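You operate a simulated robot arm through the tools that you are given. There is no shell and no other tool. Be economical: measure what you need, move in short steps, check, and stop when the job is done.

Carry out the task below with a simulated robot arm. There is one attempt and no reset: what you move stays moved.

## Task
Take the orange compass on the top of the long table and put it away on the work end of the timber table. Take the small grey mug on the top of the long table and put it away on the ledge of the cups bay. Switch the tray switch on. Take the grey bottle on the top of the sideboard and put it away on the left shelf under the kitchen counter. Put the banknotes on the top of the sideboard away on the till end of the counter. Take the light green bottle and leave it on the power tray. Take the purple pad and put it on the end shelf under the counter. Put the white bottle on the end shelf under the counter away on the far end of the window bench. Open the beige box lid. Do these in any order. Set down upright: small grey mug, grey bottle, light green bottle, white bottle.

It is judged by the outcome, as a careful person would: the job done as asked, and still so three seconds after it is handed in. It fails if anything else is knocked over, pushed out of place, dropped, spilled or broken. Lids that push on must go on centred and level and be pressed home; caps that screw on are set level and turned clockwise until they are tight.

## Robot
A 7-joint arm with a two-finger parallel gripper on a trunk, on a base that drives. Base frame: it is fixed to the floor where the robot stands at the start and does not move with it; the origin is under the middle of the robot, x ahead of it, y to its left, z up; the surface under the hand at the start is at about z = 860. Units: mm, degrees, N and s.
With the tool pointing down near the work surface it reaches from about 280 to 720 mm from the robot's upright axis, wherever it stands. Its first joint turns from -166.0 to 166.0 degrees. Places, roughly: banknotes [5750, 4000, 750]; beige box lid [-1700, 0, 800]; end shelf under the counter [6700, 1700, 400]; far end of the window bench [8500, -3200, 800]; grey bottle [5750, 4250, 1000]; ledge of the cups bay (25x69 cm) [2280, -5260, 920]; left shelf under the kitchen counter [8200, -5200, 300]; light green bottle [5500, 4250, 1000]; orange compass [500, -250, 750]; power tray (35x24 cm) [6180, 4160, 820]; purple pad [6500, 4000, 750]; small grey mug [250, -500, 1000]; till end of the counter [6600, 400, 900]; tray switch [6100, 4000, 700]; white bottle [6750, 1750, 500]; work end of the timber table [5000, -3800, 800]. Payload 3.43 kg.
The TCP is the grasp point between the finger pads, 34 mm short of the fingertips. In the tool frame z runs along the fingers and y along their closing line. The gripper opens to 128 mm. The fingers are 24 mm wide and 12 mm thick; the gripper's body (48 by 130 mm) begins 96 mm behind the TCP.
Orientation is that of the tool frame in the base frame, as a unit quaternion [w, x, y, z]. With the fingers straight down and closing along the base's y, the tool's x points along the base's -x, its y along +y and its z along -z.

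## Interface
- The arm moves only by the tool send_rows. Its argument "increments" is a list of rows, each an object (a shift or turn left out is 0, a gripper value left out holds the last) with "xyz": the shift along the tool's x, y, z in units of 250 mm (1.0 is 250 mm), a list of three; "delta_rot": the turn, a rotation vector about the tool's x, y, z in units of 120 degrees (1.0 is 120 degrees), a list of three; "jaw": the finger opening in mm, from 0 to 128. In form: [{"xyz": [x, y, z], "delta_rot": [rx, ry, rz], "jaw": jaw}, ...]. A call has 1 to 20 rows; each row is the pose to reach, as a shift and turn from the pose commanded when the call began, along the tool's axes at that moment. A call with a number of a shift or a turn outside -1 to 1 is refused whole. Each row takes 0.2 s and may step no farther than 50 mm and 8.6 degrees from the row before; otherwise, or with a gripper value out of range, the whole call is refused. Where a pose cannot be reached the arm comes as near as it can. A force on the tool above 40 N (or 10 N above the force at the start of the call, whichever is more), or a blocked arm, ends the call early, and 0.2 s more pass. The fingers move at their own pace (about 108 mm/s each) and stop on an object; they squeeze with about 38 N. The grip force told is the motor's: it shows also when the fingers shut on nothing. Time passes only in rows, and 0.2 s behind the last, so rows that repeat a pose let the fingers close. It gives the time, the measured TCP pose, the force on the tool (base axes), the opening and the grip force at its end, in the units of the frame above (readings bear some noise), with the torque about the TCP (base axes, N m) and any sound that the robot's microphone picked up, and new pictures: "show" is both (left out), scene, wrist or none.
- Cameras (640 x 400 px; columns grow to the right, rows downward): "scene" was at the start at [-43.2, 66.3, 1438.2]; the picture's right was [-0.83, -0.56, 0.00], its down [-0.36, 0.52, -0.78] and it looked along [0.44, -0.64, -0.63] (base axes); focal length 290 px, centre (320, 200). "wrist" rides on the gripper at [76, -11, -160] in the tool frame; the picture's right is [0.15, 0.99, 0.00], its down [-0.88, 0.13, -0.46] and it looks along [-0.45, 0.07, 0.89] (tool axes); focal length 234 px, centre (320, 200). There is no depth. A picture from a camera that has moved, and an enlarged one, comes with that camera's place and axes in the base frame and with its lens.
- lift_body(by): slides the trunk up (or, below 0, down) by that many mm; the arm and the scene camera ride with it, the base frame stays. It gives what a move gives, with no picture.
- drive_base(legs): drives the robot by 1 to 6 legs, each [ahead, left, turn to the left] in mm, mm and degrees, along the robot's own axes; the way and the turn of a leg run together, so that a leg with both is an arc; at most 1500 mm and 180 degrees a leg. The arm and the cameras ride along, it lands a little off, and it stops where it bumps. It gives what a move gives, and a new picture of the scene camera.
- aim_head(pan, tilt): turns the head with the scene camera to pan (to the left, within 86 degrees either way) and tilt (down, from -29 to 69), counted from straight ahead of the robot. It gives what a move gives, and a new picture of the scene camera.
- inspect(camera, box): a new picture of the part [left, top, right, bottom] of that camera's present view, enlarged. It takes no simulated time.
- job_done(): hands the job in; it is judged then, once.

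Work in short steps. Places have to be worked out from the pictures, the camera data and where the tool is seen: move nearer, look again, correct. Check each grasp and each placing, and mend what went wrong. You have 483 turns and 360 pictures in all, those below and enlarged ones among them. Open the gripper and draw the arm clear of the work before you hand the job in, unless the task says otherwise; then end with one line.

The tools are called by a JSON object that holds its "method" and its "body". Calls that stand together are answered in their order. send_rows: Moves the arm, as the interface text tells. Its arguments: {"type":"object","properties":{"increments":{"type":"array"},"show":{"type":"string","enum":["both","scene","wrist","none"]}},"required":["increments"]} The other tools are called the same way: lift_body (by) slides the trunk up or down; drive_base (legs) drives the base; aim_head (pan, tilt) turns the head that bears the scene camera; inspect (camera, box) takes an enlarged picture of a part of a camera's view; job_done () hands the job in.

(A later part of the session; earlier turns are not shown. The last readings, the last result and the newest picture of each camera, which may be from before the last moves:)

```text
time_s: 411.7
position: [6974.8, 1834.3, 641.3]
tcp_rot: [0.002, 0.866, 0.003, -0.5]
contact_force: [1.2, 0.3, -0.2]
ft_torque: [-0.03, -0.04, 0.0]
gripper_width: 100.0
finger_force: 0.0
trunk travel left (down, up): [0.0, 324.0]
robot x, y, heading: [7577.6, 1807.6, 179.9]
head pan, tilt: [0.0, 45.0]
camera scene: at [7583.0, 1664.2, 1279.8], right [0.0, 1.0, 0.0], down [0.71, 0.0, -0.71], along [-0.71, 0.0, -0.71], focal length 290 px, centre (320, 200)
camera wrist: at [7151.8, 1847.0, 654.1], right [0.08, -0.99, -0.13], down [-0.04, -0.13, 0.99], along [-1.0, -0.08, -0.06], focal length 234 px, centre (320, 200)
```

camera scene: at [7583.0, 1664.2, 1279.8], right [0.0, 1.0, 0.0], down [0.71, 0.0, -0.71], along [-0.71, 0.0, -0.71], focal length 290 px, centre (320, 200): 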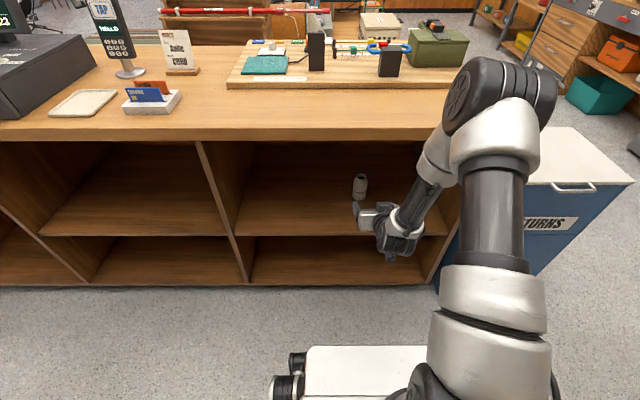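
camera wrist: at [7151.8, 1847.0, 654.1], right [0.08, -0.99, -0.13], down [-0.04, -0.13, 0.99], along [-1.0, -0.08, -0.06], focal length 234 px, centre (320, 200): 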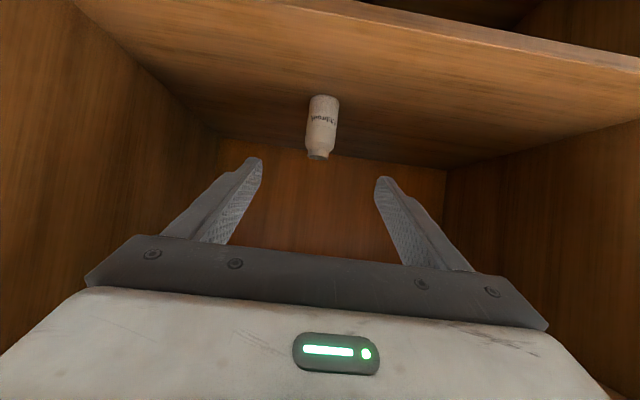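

The bottle is straight ahead, about 250 mm beyond the TCP, z≈425–547. I lower 150 mm, then roll forward 130 mm and re-measure.

{"method": "send_rows", "body": {"increments": [{"xyz": [0.13, 0.01, 0.075]}, {"xyz": [0.26, 0.02, 0.15]}, {"xyz": [0.39, 0.028, 0.225]}, {"xyz": [0.52, 0.028, 0.3]}], "show": "none"}}

{"method": "drive_base", "body": {"legs": [[130, 0, 0]]}}

{"method": "inspect", "body": {"camera": "wrist", "box": [0, 0, 640, 400]}}

```text
time_s: 412.7
position: [6976.2, 1829.2, 490.4]
tcp_rot: [0.002, 0.866, 0.005, -0.5]
contact_force: [0.1, -0.3, 0.2]
ft_torque: [0.01, -0.01, 0.0]
gripper_width: 100.3
finger_force: 0.0
trunk travel left (down, up): [0.0, 324.0]
robot x, y, heading: [7576.1, 1806.9, 179.8]
head pan, tilt: [0.0, 45.0]
```

```text
time_s: 414.0
position: [6849.5, 1830.2, 489.3]
tcp_rot: [0.001, 0.867, 0.003, -0.499]
contact_force: [-0.4, 1.3, -0.5]
ft_torque: [0.0, 0.0, 0.0]
gripper_width: 100.1
finger_force: 0.1
trunk travel left (down, up): [0.0, 324.0]
robot x, y, heading: [7442.8, 1805.4, 179.7]
head pan, tilt: [0.0, 45.0]
camera scene: at [7454.2, 1664.8, 1279.7], right [0.0, 1.0, 0.0], down [0.71, 0.0, -0.71], along [-0.71, 0.0, -0.71], focal length 290 px, centre (320, 200)
```

scene: 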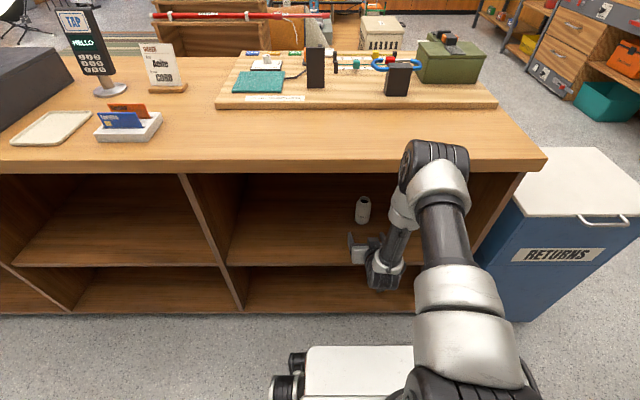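

```text
1.00 times, centred on (320, 200) of wrist (not enlarged: the box is as wide or as high as the picture)
camera zoom: at [7026.3, 1841.9, 504.1], right [0.08, -0.99, -0.13], down [-0.05, -0.13, 0.99], along [-1.0, -0.07, -0.06], focal length 234 px, centre (320, 200)
```

zoom: 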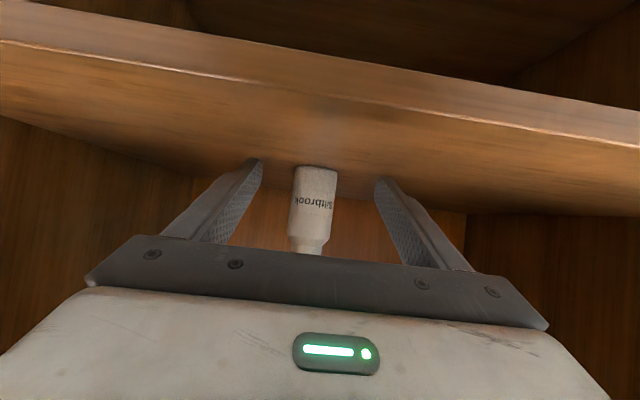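

Bottle ≈ (6722,1824), z 432–555; my TCP height is right. To keep the forearm clear of the counter edge I back the base 60 mm and extend the arm instead.

{"method": "drive_base", "body": {"legs": [[-60, 0, 0]]}}

{"method": "send_rows", "body": {"increments": [{"xyz": [-0.06, 0.01, 0.104]}, {"xyz": [-0.12, 0.02, 0.208]}, {"xyz": [-0.18, 0.024, 0.312]}, {"xyz": [-0.23, 0.024, 0.4]}]}}

```text
time_s: 415.0
position: [6909.4, 1828.2, 489.0]
tcp_rot: [0.002, 0.867, 0.005, -0.499]
contact_force: [0.0, -0.5, 0.6]
ft_torque: [0.03, 0.03, -0.02]
gripper_width: 99.8
finger_force: 0.0
trunk travel left (down, up): [0.0, 324.0]
robot x, y, heading: [7508.3, 1809.3, 179.8]
head pan, tilt: [0.0, 45.0]
camera scene: at [7514.5, 1664.6, 1279.7], right [0.0, 1.0, 0.0], down [0.71, 0.0, -0.71], along [-0.71, 0.0, -0.71], focal length 290 px, centre (320, 200)
```

scene: 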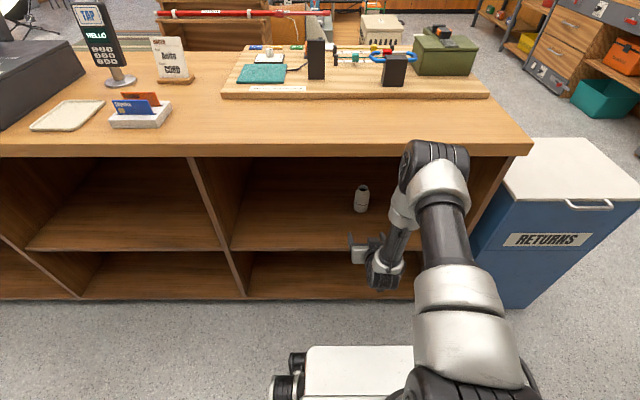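

```text
time_s: 416.0
position: [6792.3, 1821.9, 490.2]
tcp_rot: [0.003, 0.867, 0.005, -0.498]
contact_force: [-0.8, -0.4, 0.1]
ft_torque: [0.01, 0.0, 0.0]
gripper_width: 99.9
finger_force: 0.0
trunk travel left (down, up): [0.0, 324.0]
robot x, y, heading: [7505.3, 1805.6, 180.0]
head pan, tilt: [0.0, 45.0]
camera scene: at [7514.5, 1664.6, 1279.7], right [0.0, 1.0, 0.0], down [0.71, 0.0, -0.71], along [-0.71, 0.0, -0.71], focal length 290 px, centre (320, 200)
camera wrist: at [6969.4, 1834.1, 504.1], right [0.08, -0.99, -0.13], down [-0.05, -0.13, 0.99], along [-1.0, -0.08, -0.06], focal length 234 px, centre (320, 200)
```

scene: 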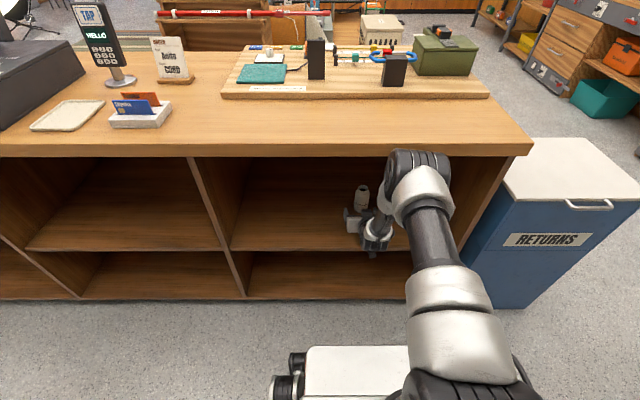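
wrist: 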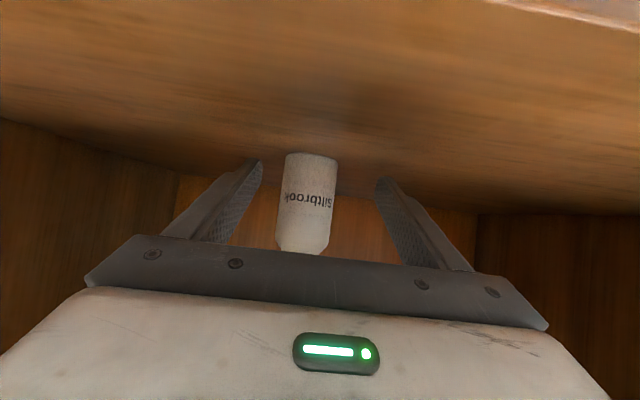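

Centred laterally. I advance another 70 mm.

{"method": "send_rows", "body": {"increments": [{"xyz": [-0.05, 0, 0.087]}, {"xyz": [-0.1, 0, 0.173]}, {"xyz": [-0.14, 0, 0.242]}]}}

```text
time_s: 416.8
position: [6723.9, 1821.4, 488.0]
tcp_rot: [0.002, 0.867, 0.004, -0.499]
contact_force: [0.3, -0.4, -0.4]
ft_torque: [-0.01, 0.02, 0.03]
gripper_width: 100.0
finger_force: 0.1
trunk travel left (down, up): [0.0, 324.0]
robot x, y, heading: [7508.3, 1808.7, 180.1]
head pan, tilt: [0.0, 45.0]
camera scene: at [7514.5, 1664.6, 1279.7], right [0.0, 1.0, 0.0], down [0.71, 0.0, -0.71], along [-0.71, 0.0, -0.71], focal length 290 px, centre (320, 200)
camera wrist: at [6901.6, 1833.1, 502.7], right [0.08, -0.99, -0.13], down [-0.05, -0.13, 0.99], along [-1.0, -0.08, -0.06], focal length 234 px, centre (320, 200)
```

scene: 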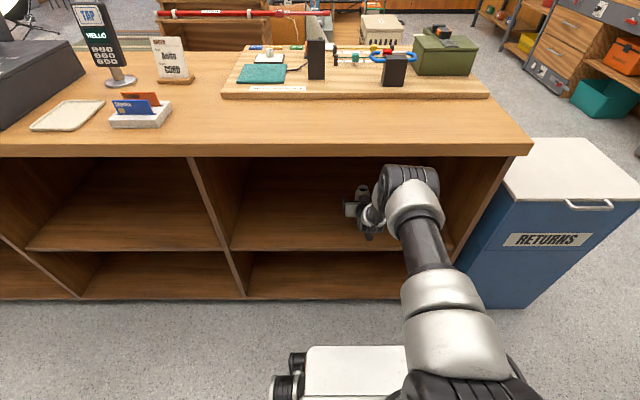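
wrist: 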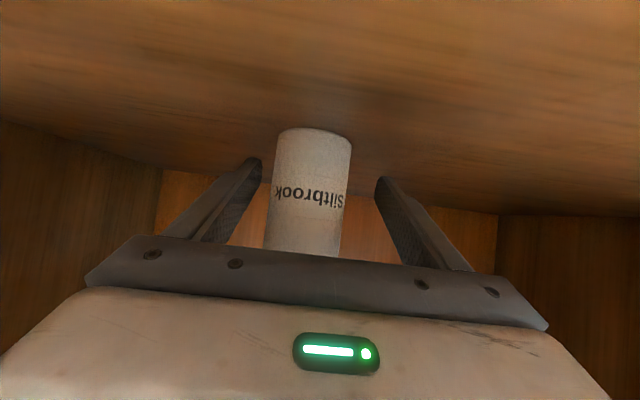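

The bottle now sits between the pads. I close the fingers.

{"method": "send_rows", "body": {"increments": [{"xyz": [-0.015, 0, 0.026], "jaw": 70}, {"xyz": [-0.015, 0, 0.026], "jaw": 50}, {"xyz": [-0.015, 0, 0.026], "jaw": 35}, {"xyz": [-0.015, 0, 0.026], "jaw": 35}], "show": "wrist"}}

```text
time_s: 417.8
position: [6716.0, 1819.7, 488.7]
tcp_rot: [0.002, 0.867, 0.005, -0.499]
contact_force: [-0.4, 0.1, 0.5]
ft_torque: [-0.07, 0.0, -0.01]
gripper_width: 53.3
finger_force: 38.0
trunk travel left (down, up): [0.0, 324.0]
robot x, y, heading: [7511.0, 1807.2, 179.7]
head pan, tilt: [0.0, 45.0]
camera wrist: at [6894.2, 1832.9, 503.7], right [0.08, -0.99, -0.13], down [-0.05, -0.13, 0.99], along [-1.0, -0.08, -0.06], focal length 234 px, centre (320, 200)
```

wrist: 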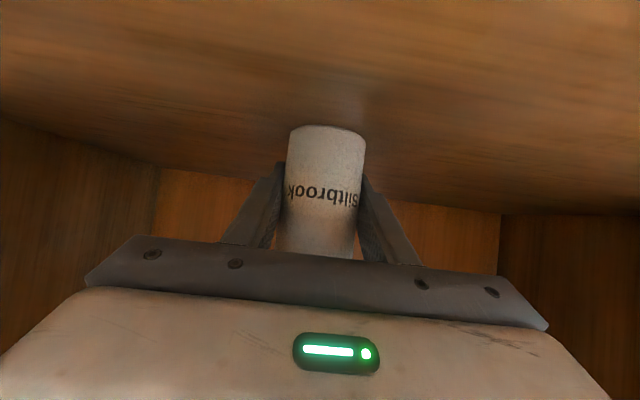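

Gripped at 53 mm. I lift 40 mm and pull straight out of the bay.

{"method": "send_rows", "body": {"increments": [{"xyz": [-0.07, 0, -0.04]}, {"xyz": [-0.139, 0, -0.08]}, {"xyz": [-0.059, 0, -0.219]}, {"xyz": [0.021, 0, -0.358]}, {"xyz": [0.101, 0, -0.497]}, {"xyz": [0.181, 0, -0.636]}, {"xyz": [0.241, 0, -0.74]}], "show": "both"}}

```text
time_s: 419.4
position: [6908.5, 1821.9, 532.3]
tcp_rot: [0.001, 0.867, 0.004, -0.499]
contact_force: [0.4, -0.3, -1.8]
ft_torque: [0.0, 0.05, 0.01]
gripper_width: 53.0
finger_force: 38.3
trunk travel left (down, up): [0.0, 324.0]
robot x, y, heading: [7506.1, 1809.0, 180.0]
head pan, tilt: [0.0, 45.0]
camera scene: at [7514.3, 1664.6, 1279.7], right [0.0, 1.0, 0.0], down [0.71, 0.0, -0.71], along [-0.71, 0.0, -0.71], focal length 290 px, centre (320, 200)
camera wrist: at [7085.1, 1834.4, 545.8], right [0.08, -0.99, -0.13], down [-0.05, -0.13, 0.99], along [-1.0, -0.08, -0.06], focal length 234 px, centre (320, 200)
```

scene: 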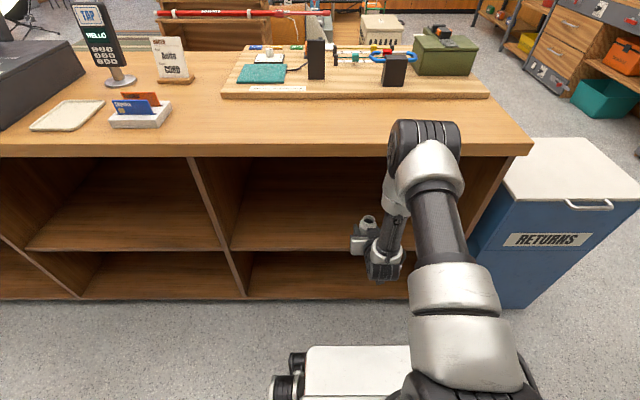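
wrist: 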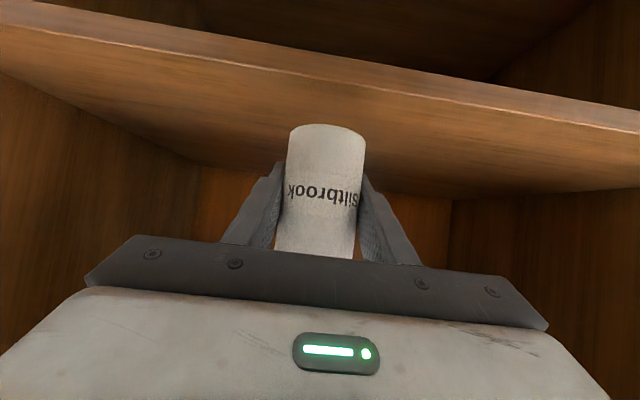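

Bottle is out. I back off, raise the trunk, turn south and drive along the staff aisle towards the window bench.

{"method": "drive_base", "body": {"legs": [[-130, 0, 0]]}}

{"method": "lift_body", "body": {"by": 200}}

{"method": "drive_base", "body": {"legs": [[0, 0, 90], [1500, 0, 0], [1000, 0, 0]]}}

{"method": "aim_head", "body": {"pan": 0, "tilt": 20}}

```text
time_s: 420.7
position: [7037.1, 1821.9, 531.3]
tcp_rot: [0.003, 0.867, 0.005, -0.499]
contact_force: [-0.4, 0.0, -1.8]
ft_torque: [0.03, 0.03, 0.01]
gripper_width: 52.8
finger_force: 38.0
trunk travel left (down, up): [0.0, 324.0]
robot x, y, heading: [7632.3, 1808.6, 179.7]
head pan, tilt: [0.0, 45.0]
camera scene: at [7643.2, 1664.4, 1279.7], right [0.0, 1.0, 0.0], down [0.71, 0.0, -0.71], along [-0.71, 0.0, -0.71], focal length 290 px, centre (320, 200)
```

scene: 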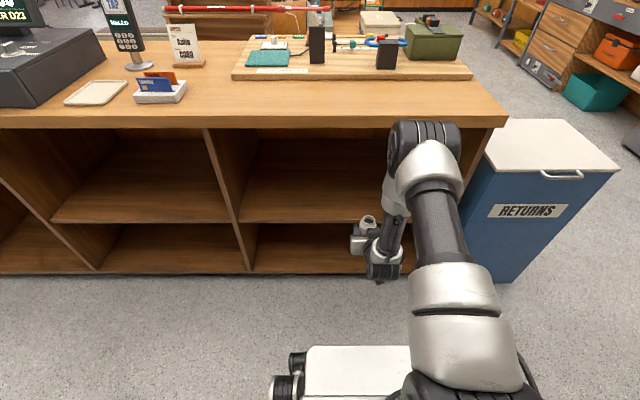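

```text
time_s: 422.8
position: [7036.8, 1820.6, 730.9]
tcp_rot: [0.002, 0.866, 0.004, -0.499]
contact_force: [0.3, 0.1, -1.8]
ft_torque: [-0.02, 0.0, 0.03]
gripper_width: 53.1
finger_force: 38.2
trunk travel left (down, up): [-200.0, 124.0]
robot x, y, heading: [7634.0, 1805.4, 179.6]
head pan, tilt: [0.0, 45.0]
```

```text
time_s: 439.0
position: [7590.3, -1294.0, 731.5]
tcp_rot: [0.351, 0.615, 0.61, -0.354]
contact_force: [0.2, 0.6, -1.4]
ft_torque: [-0.03, -0.02, 0.02]
gripper_width: 53.1
finger_force: 38.0
trunk travel left (down, up): [-200.0, 124.0]
robot x, y, heading: [7615.1, -694.0, -91.2]
head pan, tilt: [0.0, 45.0]
camera scene: at [7754.2, -692.2, 1479.7], right [-1.0, 0.02, 0.0], down [0.01, 0.71, -0.71], along [-0.01, -0.71, -0.71], focal length 290 px, centre (320, 200)
```

scene: 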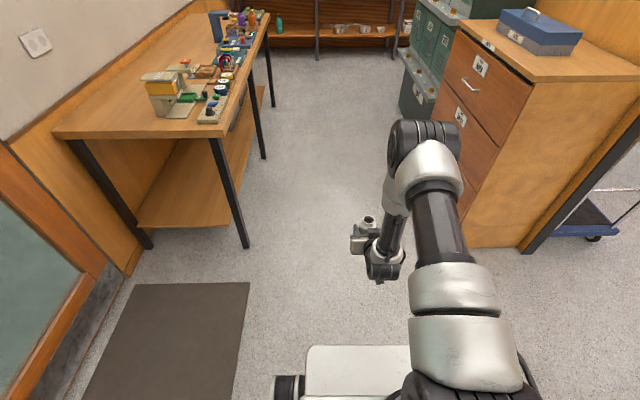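

```text
time_s: 439.9
position: [7591.5, -1294.8, 731.2]
tcp_rot: [0.352, 0.615, 0.611, -0.354]
contact_force: [-0.5, 0.3, -2.2]
ft_torque: [-0.03, 0.0, -0.01]
gripper_width: 52.7
finger_force: 38.0
trunk travel left (down, up): [-200.0, 124.0]
robot x, y, heading: [7611.1, -693.5, -91.4]
head pan, tilt: [0.0, 20.0]
camera scene: at [7753.9, -704.0, 1518.3], right [-1.0, 0.02, 0.0], down [0.01, 0.34, -0.94], along [-0.02, -0.94, -0.34], focal length 290 px, centre (320, 200)
```

scene: 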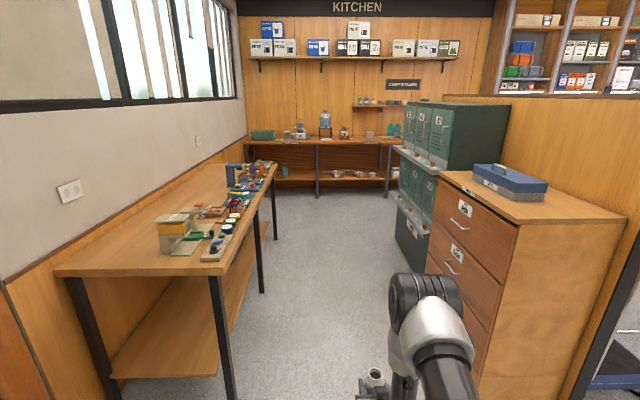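

The corridor between window bench and lockers is clear. I drive on alongside the bench, raise the trunk and turn to face its far part from a distance.

{"method": "drive_base", "body": {"legs": [[0, 0, 1.4], [0, -250, 0], [1500, 0, 0], [750, 0, 0]]}}

{"method": "lift_body", "body": {"by": 124}}

{"method": "drive_base", "body": {"legs": [[0, 0, 90]]}}

{"method": "aim_head", "body": {"pan": 0, "tilt": 35}}

```text
time_s: 454.0
position: [7376.0, -3533.9, 731.3]
tcp_rot: [0.358, 0.604, 0.621, -0.348]
contact_force: [0.8, -0.3, -0.6]
ft_torque: [-0.03, 0.02, 0.01]
gripper_width: 53.1
finger_force: 38.0
trunk travel left (down, up): [-200.0, 124.0]
robot x, y, heading: [7379.4, -2935.0, -89.1]
head pan, tilt: [0.0, 20.0]
camera scene: at [7516.7, -2938.3, 1518.4], right [-1.0, -0.02, 0.0], down [-0.01, 0.34, -0.94], along [0.02, -0.94, -0.34], focal length 290 px, centre (320, 200)
```

scene: 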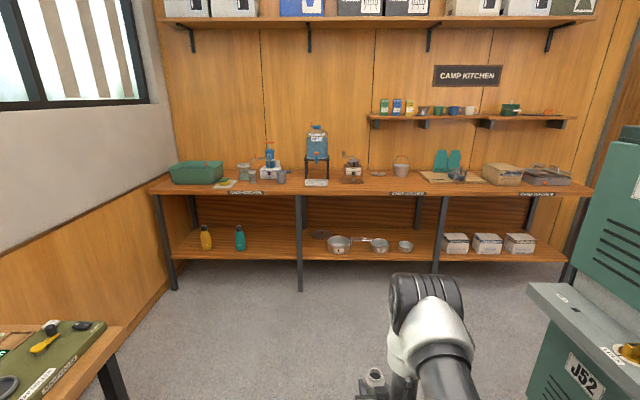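

```text
time_s: 455.5
position: [7375.6, -3534.3, 855.5]
tcp_rot: [0.356, 0.604, 0.622, -0.348]
contact_force: [0.1, 0.1, -2.7]
ft_torque: [-0.03, 0.0, 0.0]
gripper_width: 52.9
finger_force: 38.1
trunk travel left (down, up): [-324.0, 0.0]
robot x, y, heading: [7380.3, -2934.2, -89.2]
head pan, tilt: [0.0, 20.0]
```

```text
time_s: 459.8
position: [7978.3, -2945.1, 853.8]
tcp_rot: [0.5, -0.007, 0.866, 0.003]
contact_force: [0.7, 0.7, -1.4]
ft_torque: [-0.01, -0.03, -0.03]
gripper_width: 52.8
finger_force: 38.2
trunk travel left (down, up): [-324.0, 0.0]
robot x, y, heading: [7377.7, -2935.3, 0.1]
head pan, tilt: [0.0, 20.0]
camera scene: at [7379.4, -2797.2, 1642.4], right [0.0, -1.0, 0.0], down [-0.34, 0.0, -0.94], along [0.94, 0.0, -0.34], focal length 290 px, centre (320, 200)
```

scene: 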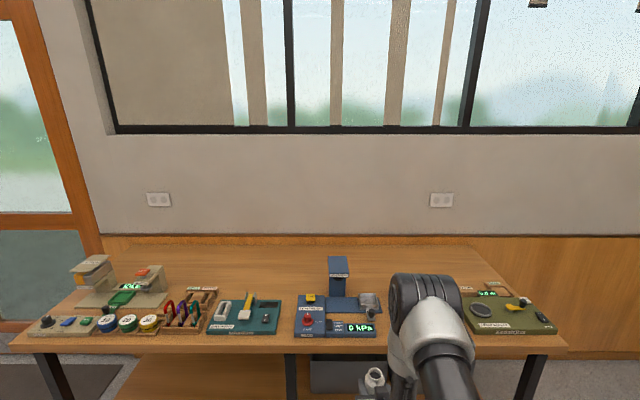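

```text
time_s: 460.6
position: [7977.4, -2944.1, 853.7]
tcp_rot: [0.498, -0.007, 0.867, 0.004]
contact_force: [-0.3, 0.5, -1.5]
ft_torque: [-0.03, -0.06, -0.01]
gripper_width: 52.6
finger_force: 38.0
trunk travel left (down, up): [-324.0, 0.0]
robot x, y, heading: [7379.3, -2932.9, 0.3]
head pan, tilt: [0.0, 35.0]
camera scene: at [7374.3, -2797.3, 1618.6], right [0.0, -1.0, 0.0], down [-0.57, 0.0, -0.82], along [0.82, 0.0, -0.57], focal length 290 px, centre (320, 200)
```

scene: 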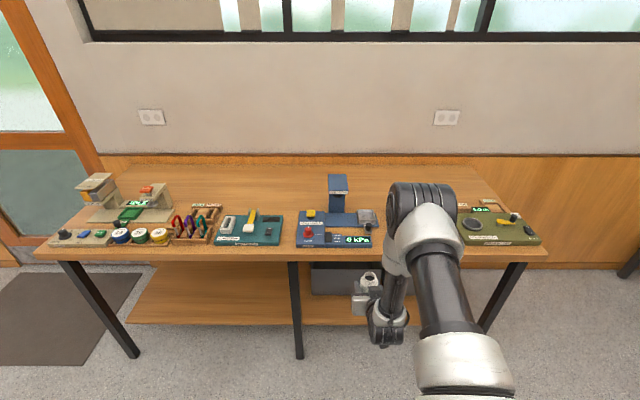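

Bench top z≈800, the gap between the blue unit and the green scale at y≈-3190 looks right. I raise the bottle 90 mm, strafe there and look.

{"method": "send_rows", "body": {"increments": [{"xyz": [-0.104, 0, -0.06]}, {"xyz": [-0.208, 0, -0.12]}, {"xyz": [-0.33, 0, -0.19]}], "show": "none"}}

{"method": "drive_base", "body": {"legs": [[0, -245, 0], [60, 0, 0]]}}

{"method": "inspect", "body": {"camera": "wrist", "box": [0, 0, 640, 400]}}

```text
time_s: 461.4
position: [7978.6, -2944.2, 949.3]
tcp_rot: [0.498, -0.007, 0.867, 0.004]
contact_force: [-0.6, -0.3, -3.0]
ft_torque: [0.03, -0.04, -0.01]
gripper_width: 52.7
finger_force: 38.3
trunk travel left (down, up): [-324.0, 0.0]
robot x, y, heading: [7376.1, -2933.2, 0.0]
head pan, tilt: [0.0, 35.0]
```

```text
time_s: 464.9
position: [8040.3, -3190.1, 948.2]
tcp_rot: [0.499, -0.009, 0.867, 0.004]
contact_force: [0.0, 0.0, -1.8]
ft_torque: [-0.01, -0.02, -0.02]
gripper_width: 52.5
finger_force: 37.8
trunk travel left (down, up): [-324.0, 0.0]
robot x, y, heading: [7439.0, -3181.8, 0.4]
head pan, tilt: [0.0, 35.0]
camera scene: at [7435.7, -3044.1, 1618.5], right [0.01, -1.0, 0.0], down [-0.57, 0.0, -0.82], along [0.82, 0.01, -0.57], focal length 290 px, centre (320, 200)
```

scene: 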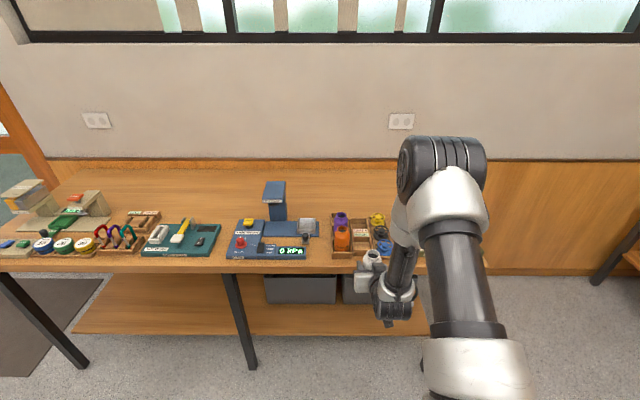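

```text
1.00 times, centred on (320, 200) of wrist (not enlarged: the box is as wide or as high as the picture)
camera zoom: at [7865.8, -3204.7, 963.5], right [-0.09, 0.99, -0.13], down [0.05, 0.13, 0.99], along [0.99, 0.09, -0.06], focal length 234 px, centre (320, 200)
```

zoom: 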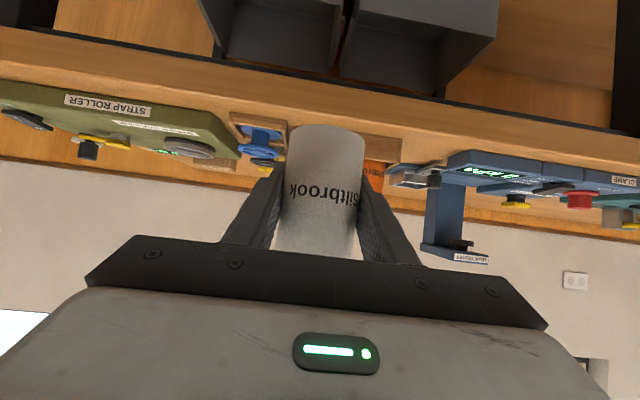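

A rack of little bottles fills the gap, but the bench behind it is free. I raise 50 mm more, drive 320 mm closer, and then reach over it to x≈8610.

{"method": "send_rows", "body": {"increments": [{"xyz": [-0.09, 0, -0.05]}, {"xyz": [-0.18, 0, -0.1]}], "show": "none"}}

{"method": "drive_base", "body": {"legs": [[320, 0, 0]]}}

{"method": "aim_head", "body": {"pan": 0, "tilt": 50}}

```text
time_s: 465.5
position: [8040.0, -3188.7, 999.9]
tcp_rot: [0.499, -0.007, 0.866, 0.003]
contact_force: [0.3, 0.7, -2.3]
ft_torque: [-0.01, 0.0, -0.01]
gripper_width: 52.7
finger_force: 38.2
trunk travel left (down, up): [-324.0, 0.0]
robot x, y, heading: [7439.3, -3180.0, 0.4]
head pan, tilt: [0.0, 35.0]
```

```text
time_s: 467.7
position: [8363.7, -3190.1, 999.2]
tcp_rot: [0.499, -0.007, 0.867, 0.003]
contact_force: [0.7, 0.5, -2.1]
ft_torque: [0.01, 0.0, 0.01]
gripper_width: 52.8
finger_force: 38.0
trunk travel left (down, up): [-324.0, 0.0]
robot x, y, heading: [7765.0, -3177.6, 0.3]
head pan, tilt: [0.0, 35.0]
camera scene: at [7758.2, -3042.4, 1618.5], right [0.0, -1.0, 0.0], down [-0.57, 0.0, -0.82], along [0.82, 0.0, -0.57], focal length 290 px, centre (320, 200)
```

scene: 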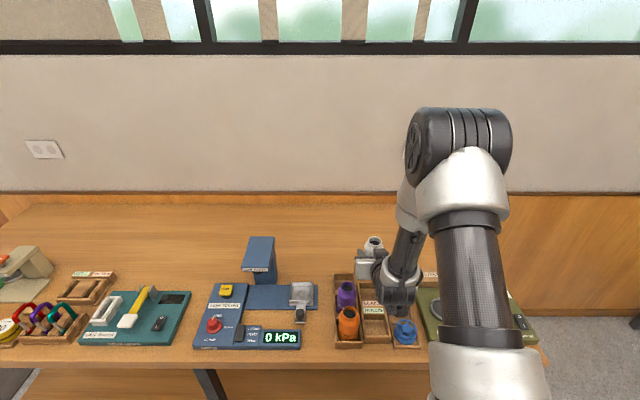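

```text
time_s: 468.5
position: [8364.7, -3188.5, 998.7]
tcp_rot: [0.498, -0.007, 0.867, 0.004]
contact_force: [-0.4, 0.3, -2.1]
ft_torque: [-0.01, -0.02, -0.01]
gripper_width: 53.0
finger_force: 37.9
trunk travel left (down, up): [-324.0, 0.0]
robot x, y, heading: [7763.8, -3178.2, 0.3]
head pan, tilt: [0.0, 50.0]
camera scene: at [7746.9, -3042.5, 1596.9], right [0.0, -1.0, 0.0], down [-0.77, 0.0, -0.64], along [0.64, 0.0, -0.77], focal length 290 px, centre (320, 200)
```

scene: 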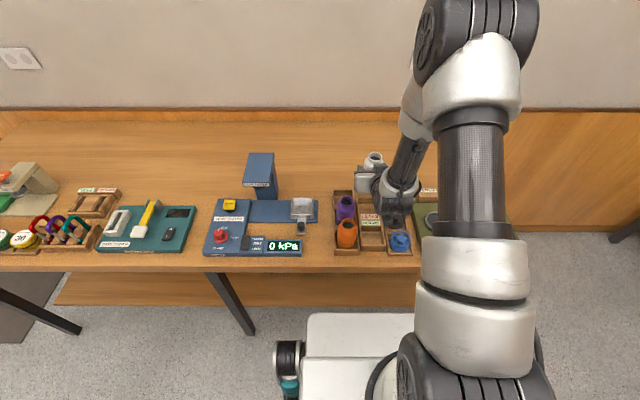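

Rack tops reach maybe 930; with the hand at 30° I must put the bottle well behind it, x≈8670, where hand and camera are beyond the rack. I reach out at height first.

{"method": "send_rows", "body": {"increments": [{"xyz": [-0.08, 0, 0.139]}, {"xyz": [-0.16, 0, 0.277]}, {"xyz": [-0.24, 0, 0.416]}, {"xyz": [-0.32, 0, 0.554]}, {"xyz": [-0.4, 0, 0.693]}, {"xyz": [-0.48, 0, 0.83]}, {"xyz": [-0.55, 0, 0.95]}]}}

```text
time_s: 470.1
position: [8639.9, -3185.7, 998.1]
tcp_rot: [0.498, -0.006, 0.867, 0.003]
contact_force: [-0.5, 0.3, -1.4]
ft_torque: [0.01, -0.01, -0.02]
gripper_width: 52.8
finger_force: 38.0
trunk travel left (down, up): [-324.0, 0.0]
robot x, y, heading: [7764.7, -3181.2, 0.2]
head pan, tilt: [0.0, 50.0]
camera scene: at [7747.1, -3042.5, 1596.8], right [0.0, -1.0, 0.0], down [-0.77, 0.0, -0.64], along [0.64, 0.0, -0.77], focal length 290 px, centre (320, 200)
camera wrist: at [8464.6, -3199.7, 1012.7], right [-0.09, 0.99, -0.13], down [0.05, 0.13, 0.99], along [0.99, 0.08, -0.06], focal length 234 px, centre (320, 200)
```

scene: 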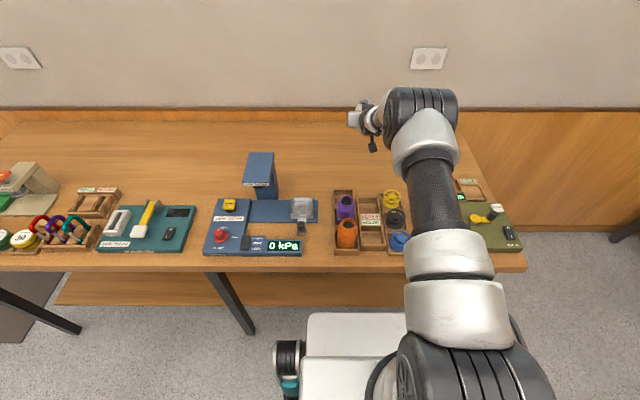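
wrist: 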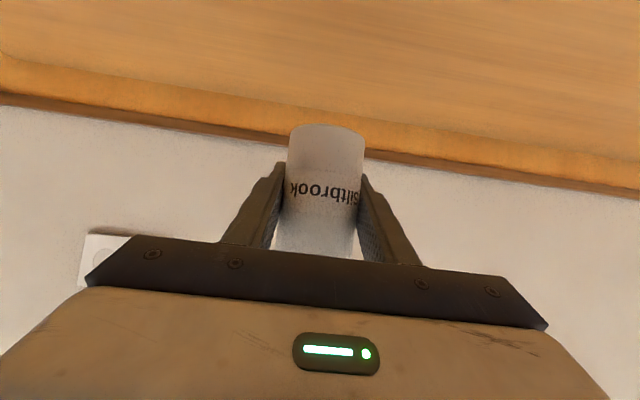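

Free bench below. I lower 110 mm (and 25 mm further out) and look.

{"method": "send_rows", "body": {"increments": [{"xyz": [0.02, 0, 0.15]}, {"xyz": [0.12, 0, 0.2]}, {"xyz": [0.22, 0, 0.25]}, {"xyz": [0.331, 0, 0.307]}]}}

```text
time_s: 471.1
position: [8667.2, -3185.6, 890.2]
tcp_rot: [0.5, -0.007, 0.866, 0.004]
contact_force: [0.5, -0.8, 2.6]
ft_torque: [0.05, 0.12, -0.01]
gripper_width: 53.0
finger_force: 38.0
trunk travel left (down, up): [-324.0, 0.0]
robot x, y, heading: [7760.5, -3179.5, 0.4]
head pan, tilt: [0.0, 50.0]
camera scene: at [7746.4, -3042.4, 1597.0], right [0.0, -1.0, 0.0], down [-0.77, 0.0, -0.64], along [0.64, 0.0, -0.77], focal length 290 px, centre (320, 200)
camera wrist: at [8490.0, -3199.6, 904.6], right [-0.09, 0.99, -0.13], down [0.04, 0.13, 0.99], along [1.0, 0.08, -0.05], focal length 234 px, centre (320, 200)
```

scene: 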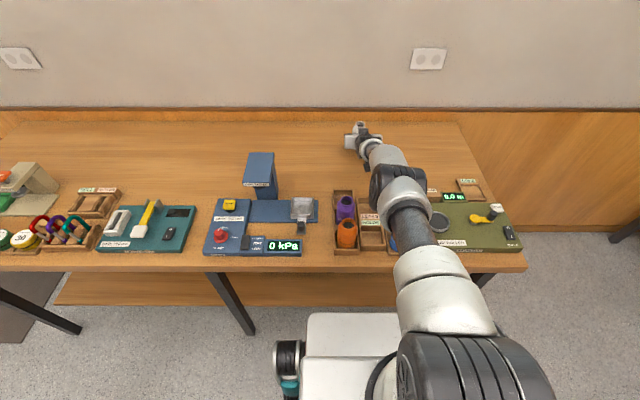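
wrist: 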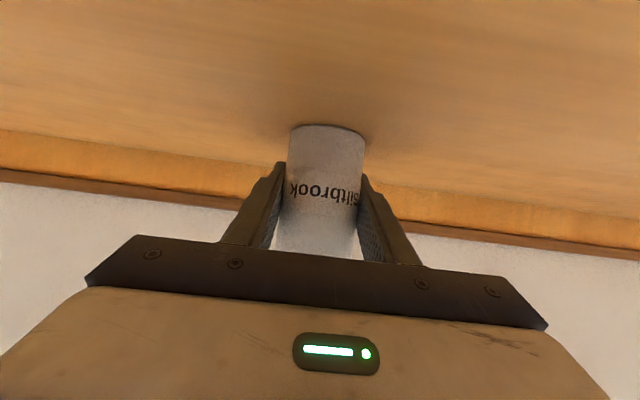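

A light contact may already show (force +2.6 N). I creep down to confirm.

{"method": "send_rows", "body": {"increments": [{"xyz": [0.007, 0, 0.004]}, {"xyz": [0.014, 0, 0.008]}, {"xyz": [0.014, 0, 0.008]}], "show": "none"}}

```text
time_s: 471.9
position: [8663.8, -3183.1, 891.4]
tcp_rot: [0.504, -0.006, 0.864, 0.003]
contact_force: [0.1, -1.2, 22.8]
ft_torque: [0.03, 0.81, 0.08]
gripper_width: 53.1
finger_force: 38.2
trunk travel left (down, up): [-324.0, 0.0]
robot x, y, heading: [7760.5, -3175.9, 0.2]
head pan, tilt: [0.0, 50.0]
```

Contact is solid. I relax 3 mm, open, and back out along the tool axis.

{"method": "send_rows", "body": {"increments": [{"xyz": [-0.012, 0, -0.007]}, {"xyz": [-0.012, 0, -0.007], "jaw": 65}, {"xyz": [-0.012, 0, -0.007], "jaw": 80}, {"xyz": [-0.012, 0, -0.007], "jaw": 80}, {"xyz": [-0.012, 0, -0.12]}, {"xyz": [-0.012, 0, -0.27]}, {"xyz": [-0.05, 0, -0.43]}]}}

```text
time_s: 473.5
position: [8575.8, -3187.9, 949.7]
tcp_rot: [0.499, -0.007, 0.867, 0.003]
contact_force: [-0.3, -0.1, 0.0]
ft_torque: [-0.02, -0.01, -0.02]
gripper_width: 79.9
finger_force: 0.0
trunk travel left (down, up): [-324.0, 0.0]
robot x, y, heading: [7760.7, -3178.9, 0.1]
head pan, tilt: [0.0, 50.0]
camera scene: at [7746.4, -3042.4, 1596.8], right [0.0, -1.0, 0.0], down [-0.77, 0.0, -0.64], along [0.64, 0.0, -0.77], focal length 290 px, centre (320, 200)
camera wrist: at [8400.6, -3201.6, 964.0], right [-0.09, 0.99, -0.13], down [0.05, 0.13, 0.99], along [1.0, 0.08, -0.06], focal length 234 px, centre (320, 200)
```

scene: 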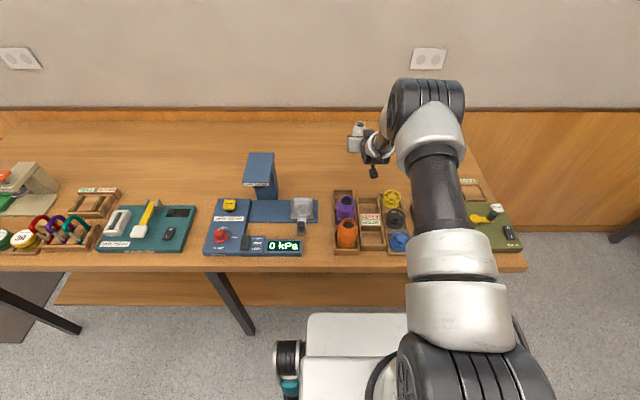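
wrist: 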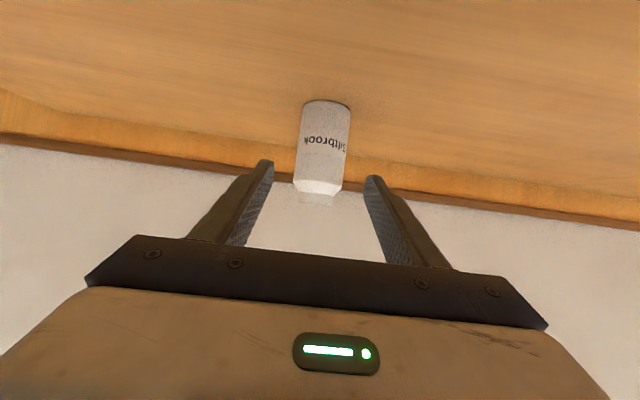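

The white bottle stands upright. I raise the hand and draw it back over the rack.

{"method": "send_rows", "body": {"increments": [{"xyz": [-0.12, 0, -0.07]}, {"xyz": [-0.21, 0, -0.12]}, {"xyz": [-0.13, 0, -0.26]}, {"xyz": [-0.05, 0, -0.4]}, {"xyz": [0.03, 0, -0.54]}, {"xyz": [0.11, 0, -0.68]}, {"xyz": [0.19, 0, -0.82]}, {"xyz": [0.27, 0, -0.95]}], "show": "none"}}

{"method": "drive_base", "body": {"legs": [[-370, 0, 0]]}}

```text
time_s: 475.3
position: [8336.6, -3189.7, 1010.7]
tcp_rot: [0.499, -0.007, 0.866, 0.004]
contact_force: [0.3, 0.2, -0.5]
ft_torque: [0.01, -0.02, -0.03]
gripper_width: 79.9
finger_force: 0.0
trunk travel left (down, up): [-324.0, 0.0]
robot x, y, heading: [7760.2, -3176.0, 0.2]
head pan, tilt: [0.0, 50.0]
```

```text
time_s: 477.6
position: [7967.2, -3192.4, 1011.6]
tcp_rot: [0.499, -0.005, 0.867, 0.002]
contact_force: [0.3, 0.2, 0.8]
ft_torque: [0.02, 0.02, -0.01]
gripper_width: 80.0
finger_force: 0.1
trunk travel left (down, up): [-324.0, 0.0]
robot x, y, heading: [7394.9, -3179.3, -0.1]
head pan, tilt: [0.0, 50.0]
camera scene: at [7375.6, -3042.9, 1596.8], right [0.0, -1.0, 0.0], down [-0.77, 0.0, -0.64], along [0.64, 0.0, -0.77], focal length 290 px, centre (320, 200)
```

scene: 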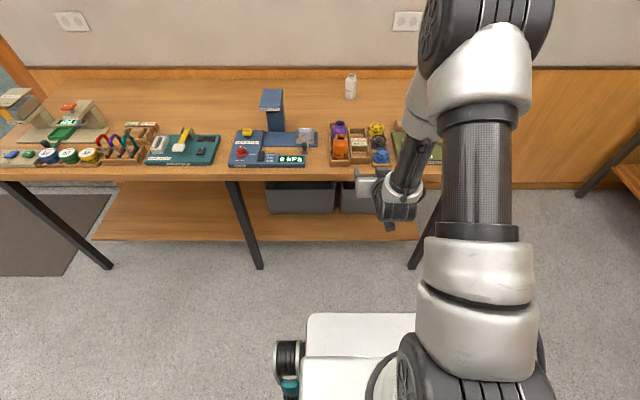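

White bottle done. I return the hand to pointing down, trunk to its initial height, and drive back up the aisle to the sideboard.

{"method": "send_rows", "body": {"increments": [{"xyz": [0.04, 0, -0.065], "delta_rot": [0, 0.063, 0]}, {"xyz": [0.08, 0, -0.13], "delta_rot": [0, 0.125, 0]}, {"xyz": [0.12, 0, -0.195], "delta_rot": [0, 0.188, 0]}, {"xyz": [0.16, 0, -0.26], "delta_rot": [0, 0.25, 0]}, {"xyz": [0.19, 0, -0.325], "delta_rot": [0, 0.313, 0]}, {"xyz": [0.23, 0, -0.39], "delta_rot": [0, 0.375, 0]}, {"xyz": [0.26, 0, -0.455], "delta_rot": [0, 0.438, 0]}, {"xyz": [0.3, 0, -0.52], "delta_rot": [0, 0.5, 0]}], "show": "none"}}

{"method": "drive_base", "body": {"legs": [[0, 0, 90], [0, -200, 0], [1500, 0, 0], [1500, 0, 0], [1500, 0, 0], [1400, 0, 0]]}}

```text
time_s: 479.4
position: [7815.8, -3194.2, 1011.1]
tcp_rot: [-0.003, -0.006, 1.0, 0.0]
contact_force: [-0.5, -0.5, -0.6]
ft_torque: [-0.01, 0.03, -0.03]
gripper_width: 80.1
finger_force: 0.0
trunk travel left (down, up): [-324.0, 0.0]
robot x, y, heading: [7391.7, -3178.8, 0.2]
head pan, tilt: [0.0, 50.0]
```

```text
time_s: 513.5
position: [7521.0, 3135.3, 1012.3]
tcp_rot: [0.002, 0.716, -0.698, 0.001]
contact_force: [0.2, -0.2, 0.1]
ft_torque: [-0.03, -0.01, -0.02]
gripper_width: 80.0
finger_force: 0.1
trunk travel left (down, up): [-324.0, 0.0]
robot x, y, heading: [7510.6, 2705.6, 90.9]
head pan, tilt: [0.0, 50.0]
camera scene: at [7371.1, 2690.2, 1596.8], right [1.0, 0.01, 0.0], down [0.01, -0.77, -0.64], along [-0.01, 0.64, -0.77], focal length 290 px, centre (320, 200)
```

scene: 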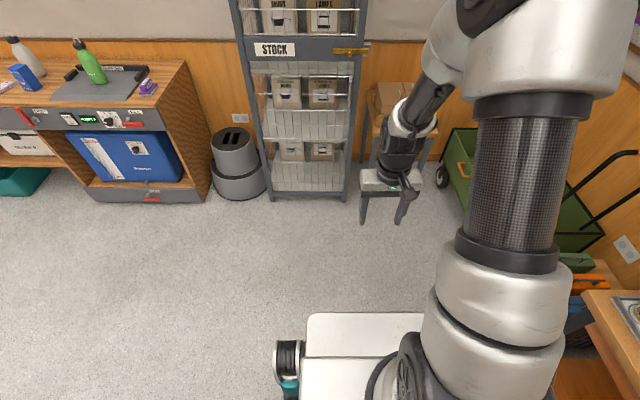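

I move north a bit, then strafe west to face the purple pad, lowering the trunk to its start height.

{"method": "drive_base", "body": {"legs": [[450, 0, -0.9], [0, 1065, 0]]}}

{"method": "lift_body", "body": {"by": -174}}

{"method": "aim_head", "body": {"pan": 0, "tilt": 40}}

```text
time_s: 526.1
position: [6482.6, 3593.8, 1012.2]
tcp_rot: [0.0, 0.714, -0.7, 0.001]
contact_force: [-0.3, 0.1, -0.1]
ft_torque: [0.0, -0.02, -0.02]
gripper_width: 80.0
finger_force: 0.1
trunk travel left (down, up): [-324.0, 0.0]
robot x, y, heading: [6469.1, 3166.8, 90.5]
head pan, tilt: [0.0, 50.0]
camera scene: at [6329.7, 3149.9, 1596.8], right [1.0, 0.01, 0.0], down [0.01, -0.77, -0.64], along [0.0, 0.64, -0.77], focal length 290 px, centre (320, 200)
```

scene: 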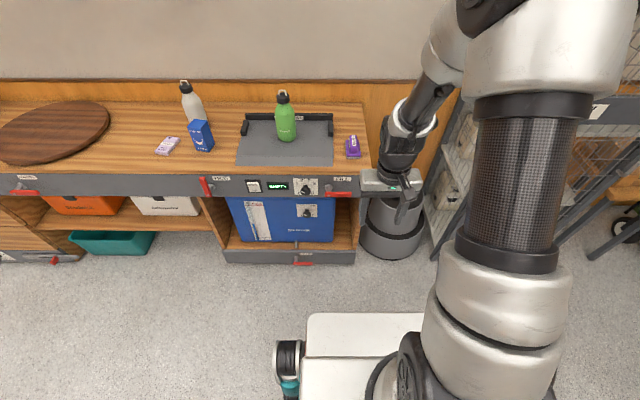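

```text
time_s: 528.1
position: [6481.0, 3594.1, 837.6]
tcp_rot: [0.001, 0.714, -0.7, 0.002]
contact_force: [-0.3, 0.5, 0.1]
ft_torque: [0.02, -0.01, 0.01]
gripper_width: 80.3
finger_force: 0.1
trunk travel left (down, up): [-150.0, 174.0]
robot x, y, heading: [6474.8, 3169.0, 90.8]
head pan, tilt: [0.0, 50.0]
```

```text
time_s: 528.8
position: [6482.1, 3594.6, 836.9]
tcp_rot: [0.0, 0.713, -0.701, 0.002]
contact_force: [0.0, -0.2, -0.3]
ft_torque: [0.03, 0.01, 0.0]
gripper_width: 80.0
finger_force: 0.0
trunk travel left (down, up): [-150.0, 174.0]
robot x, y, heading: [6469.0, 3169.9, 90.6]
head pan, tilt: [0.0, 40.0]
camera scene: at [6329.6, 3157.9, 1437.0], right [1.0, 0.01, 0.0], down [0.0, -0.64, -0.77], along [-0.01, 0.77, -0.64], focal length 290 px, centre (320, 200)
```

scene: 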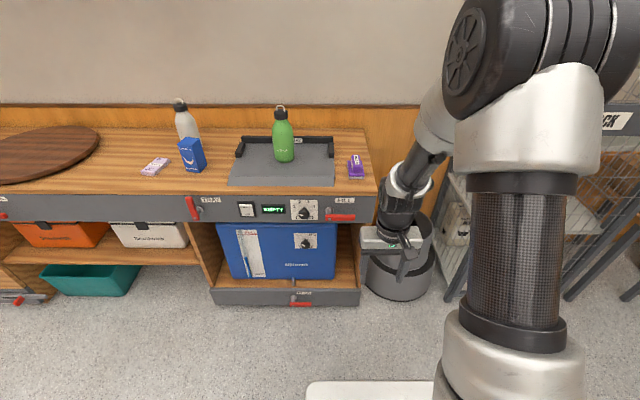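

I zoom on the pad to see its shape.

{"method": "inspect", "body": {"camera": "scene", "box": [300, 120, 420, 195]}}

```text
5.33 times, centred on (360, 158) of scene
camera zoom: at [6329.6, 3157.9, 1437.0], right [1.0, 0.01, 0.0], down [0.0, -0.64, -0.77], along [-0.01, 0.77, -0.64], focal length 1544 px, centre (107, 427)
```

zoom: 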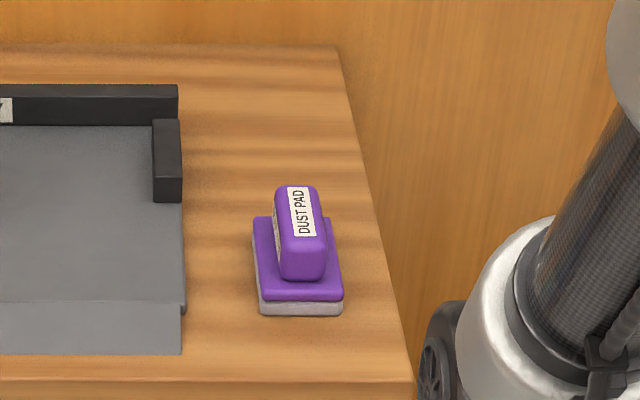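

The pad has a handle ridge along y, ~38 mm wide, near (6462,4130), top z≈822. I'll grip the ridge with the hand pitched 40° below horizontal, so it can go straight onto the shelf.

{"method": "send_rows", "body": {"increments": [{"xyz": [0, 0, -0.18]}, {"xyz": [0, 0, -0.36]}, {"xyz": [0, 0.08, -0.5]}], "show": "none"}}

{"method": "drive_base", "body": {"legs": [[320, 0, -0.6]]}}

{"method": "send_rows", "body": {"increments": [{"xyz": [-0.06, 0, 0], "delta_rot": [0, -0.06, 0]}, {"xyz": [-0.12, 0, 0], "delta_rot": [0, -0.12, 0]}, {"xyz": [-0.18, 0, 0], "delta_rot": [0, -0.18, 0]}, {"xyz": [-0.24, 0, 0], "delta_rot": [0, -0.24, 0]}, {"xyz": [-0.3, 0, 0], "delta_rot": [0, -0.3, 0]}, {"xyz": [-0.36, 0, 0], "delta_rot": [0, -0.36, 0]}, {"xyz": [-0.4, 0, 0], "delta_rot": [0, -0.417, 0]}]}}

```text
time_s: 529.6
position: [6462.6, 3592.2, 962.5]
tcp_rot: [0.0, 0.714, -0.7, 0.002]
contact_force: [0.0, 0.3, 0.0]
ft_torque: [0.0, 0.03, 0.01]
gripper_width: 80.1
finger_force: 0.1
trunk travel left (down, up): [-150.0, 174.0]
robot x, y, heading: [6468.6, 3165.5, 90.3]
head pan, tilt: [0.0, 40.0]
```

```text
time_s: 531.7
position: [6464.2, 3906.1, 961.7]
tcp_rot: [0.001, 0.712, -0.702, 0.002]
contact_force: [-0.4, -0.3, 0.2]
ft_torque: [0.01, 0.02, -0.02]
gripper_width: 80.1
finger_force: 0.1
trunk travel left (down, up): [-150.0, 174.0]
robot x, y, heading: [6468.6, 3480.4, 90.1]
head pan, tilt: [0.0, 40.0]
camera scene: at [6328.4, 3471.7, 1437.0], right [1.0, 0.0, 0.0], down [0.0, -0.64, -0.77], along [0.0, 0.77, -0.64], focal length 290 px, centre (320, 200)
```

scene: 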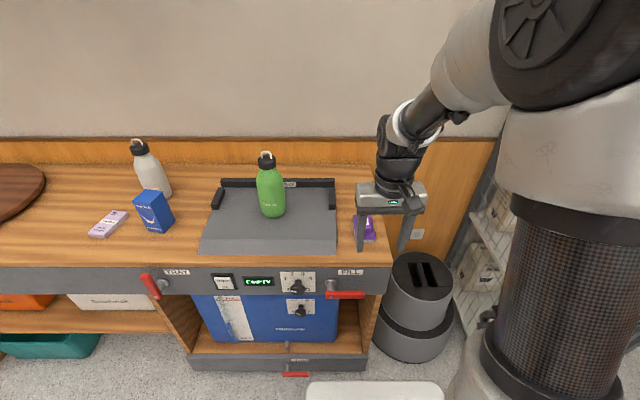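

```text
time_s: 533.3
position: [6463.5, 4005.6, 960.0]
tcp_rot: [-0.298, 0.645, -0.637, -0.301]
contact_force: [-0.6, -0.1, 0.5]
ft_torque: [-0.02, -0.01, 0.02]
gripper_width: 79.9
finger_force: 0.1
trunk travel left (down, up): [-150.0, 174.0]
robot x, y, heading: [6473.0, 3482.7, 89.8]
head pan, tilt: [0.0, 40.0]
camera scene: at [6328.4, 3471.8, 1437.0], right [1.0, 0.0, 0.0], down [0.0, -0.64, -0.77], along [0.0, 0.77, -0.64], focal length 290 px, centre (320, 200)
camera wrist: at [6478.3, 3835.0, 1005.1], right [-0.99, -0.11, -0.11], down [-0.13, 0.22, 0.97], along [-0.08, 0.97, -0.23], focal length 234 px, centre (320, 200)
```

scene: 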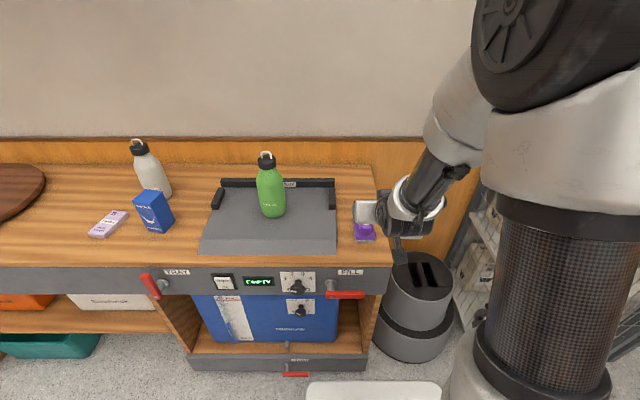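
wrist: 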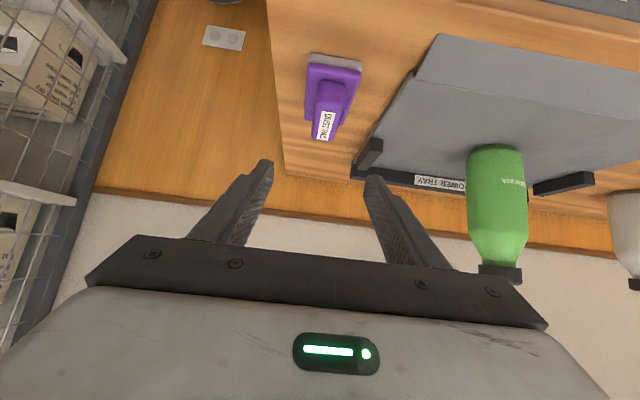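

Handle centre ≈ (6461,4118,812). I move in along the tool direction to straddle it.

{"method": "send_rows", "body": {"increments": [{"xyz": [0.035, 0.005, 0.17], "jaw": 70}, {"xyz": [0.07, 0.01, 0.34]}, {"xyz": [0.11, 0.01, 0.5]}, {"xyz": [0.142, 0.01, 0.64]}]}}

```text
time_s: 534.3
position: [6461.0, 4103.2, 830.6]
tcp_rot: [-0.297, 0.645, -0.637, -0.3]
contact_force: [0.1, -2.5, 2.0]
ft_torque: [-0.01, 0.1, 0.11]
gripper_width: 70.0
finger_force: 0.1
trunk travel left (down, up): [-150.0, 174.0]
robot x, y, heading: [6470.1, 3478.6, 90.0]
head pan, tilt: [0.0, 40.0]
camera scene: at [6328.4, 3471.4, 1437.1], right [1.0, 0.0, 0.0], down [0.0, -0.64, -0.77], along [0.0, 0.77, -0.64], focal length 290 px, centre (320, 200)
camera wrist: at [6475.3, 3932.3, 875.8], right [-0.99, -0.11, -0.11], down [-0.13, 0.22, 0.97], along [-0.08, 0.97, -0.23], focal length 234 px, centre (320, 200)
```

scene: 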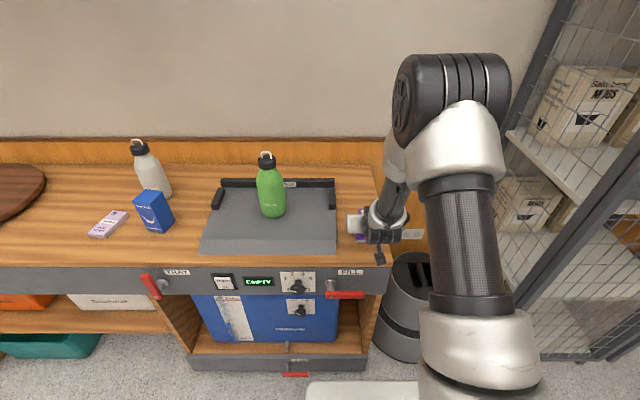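
wrist: 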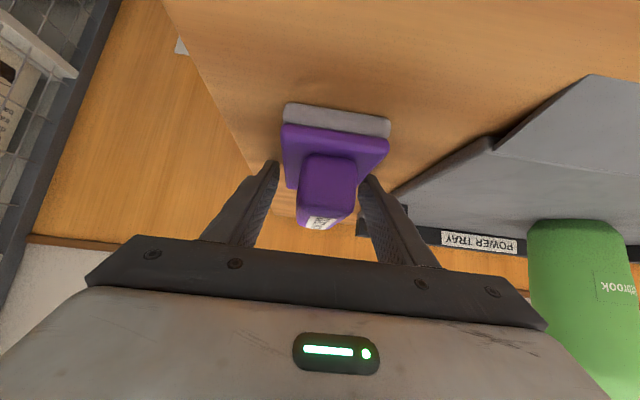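

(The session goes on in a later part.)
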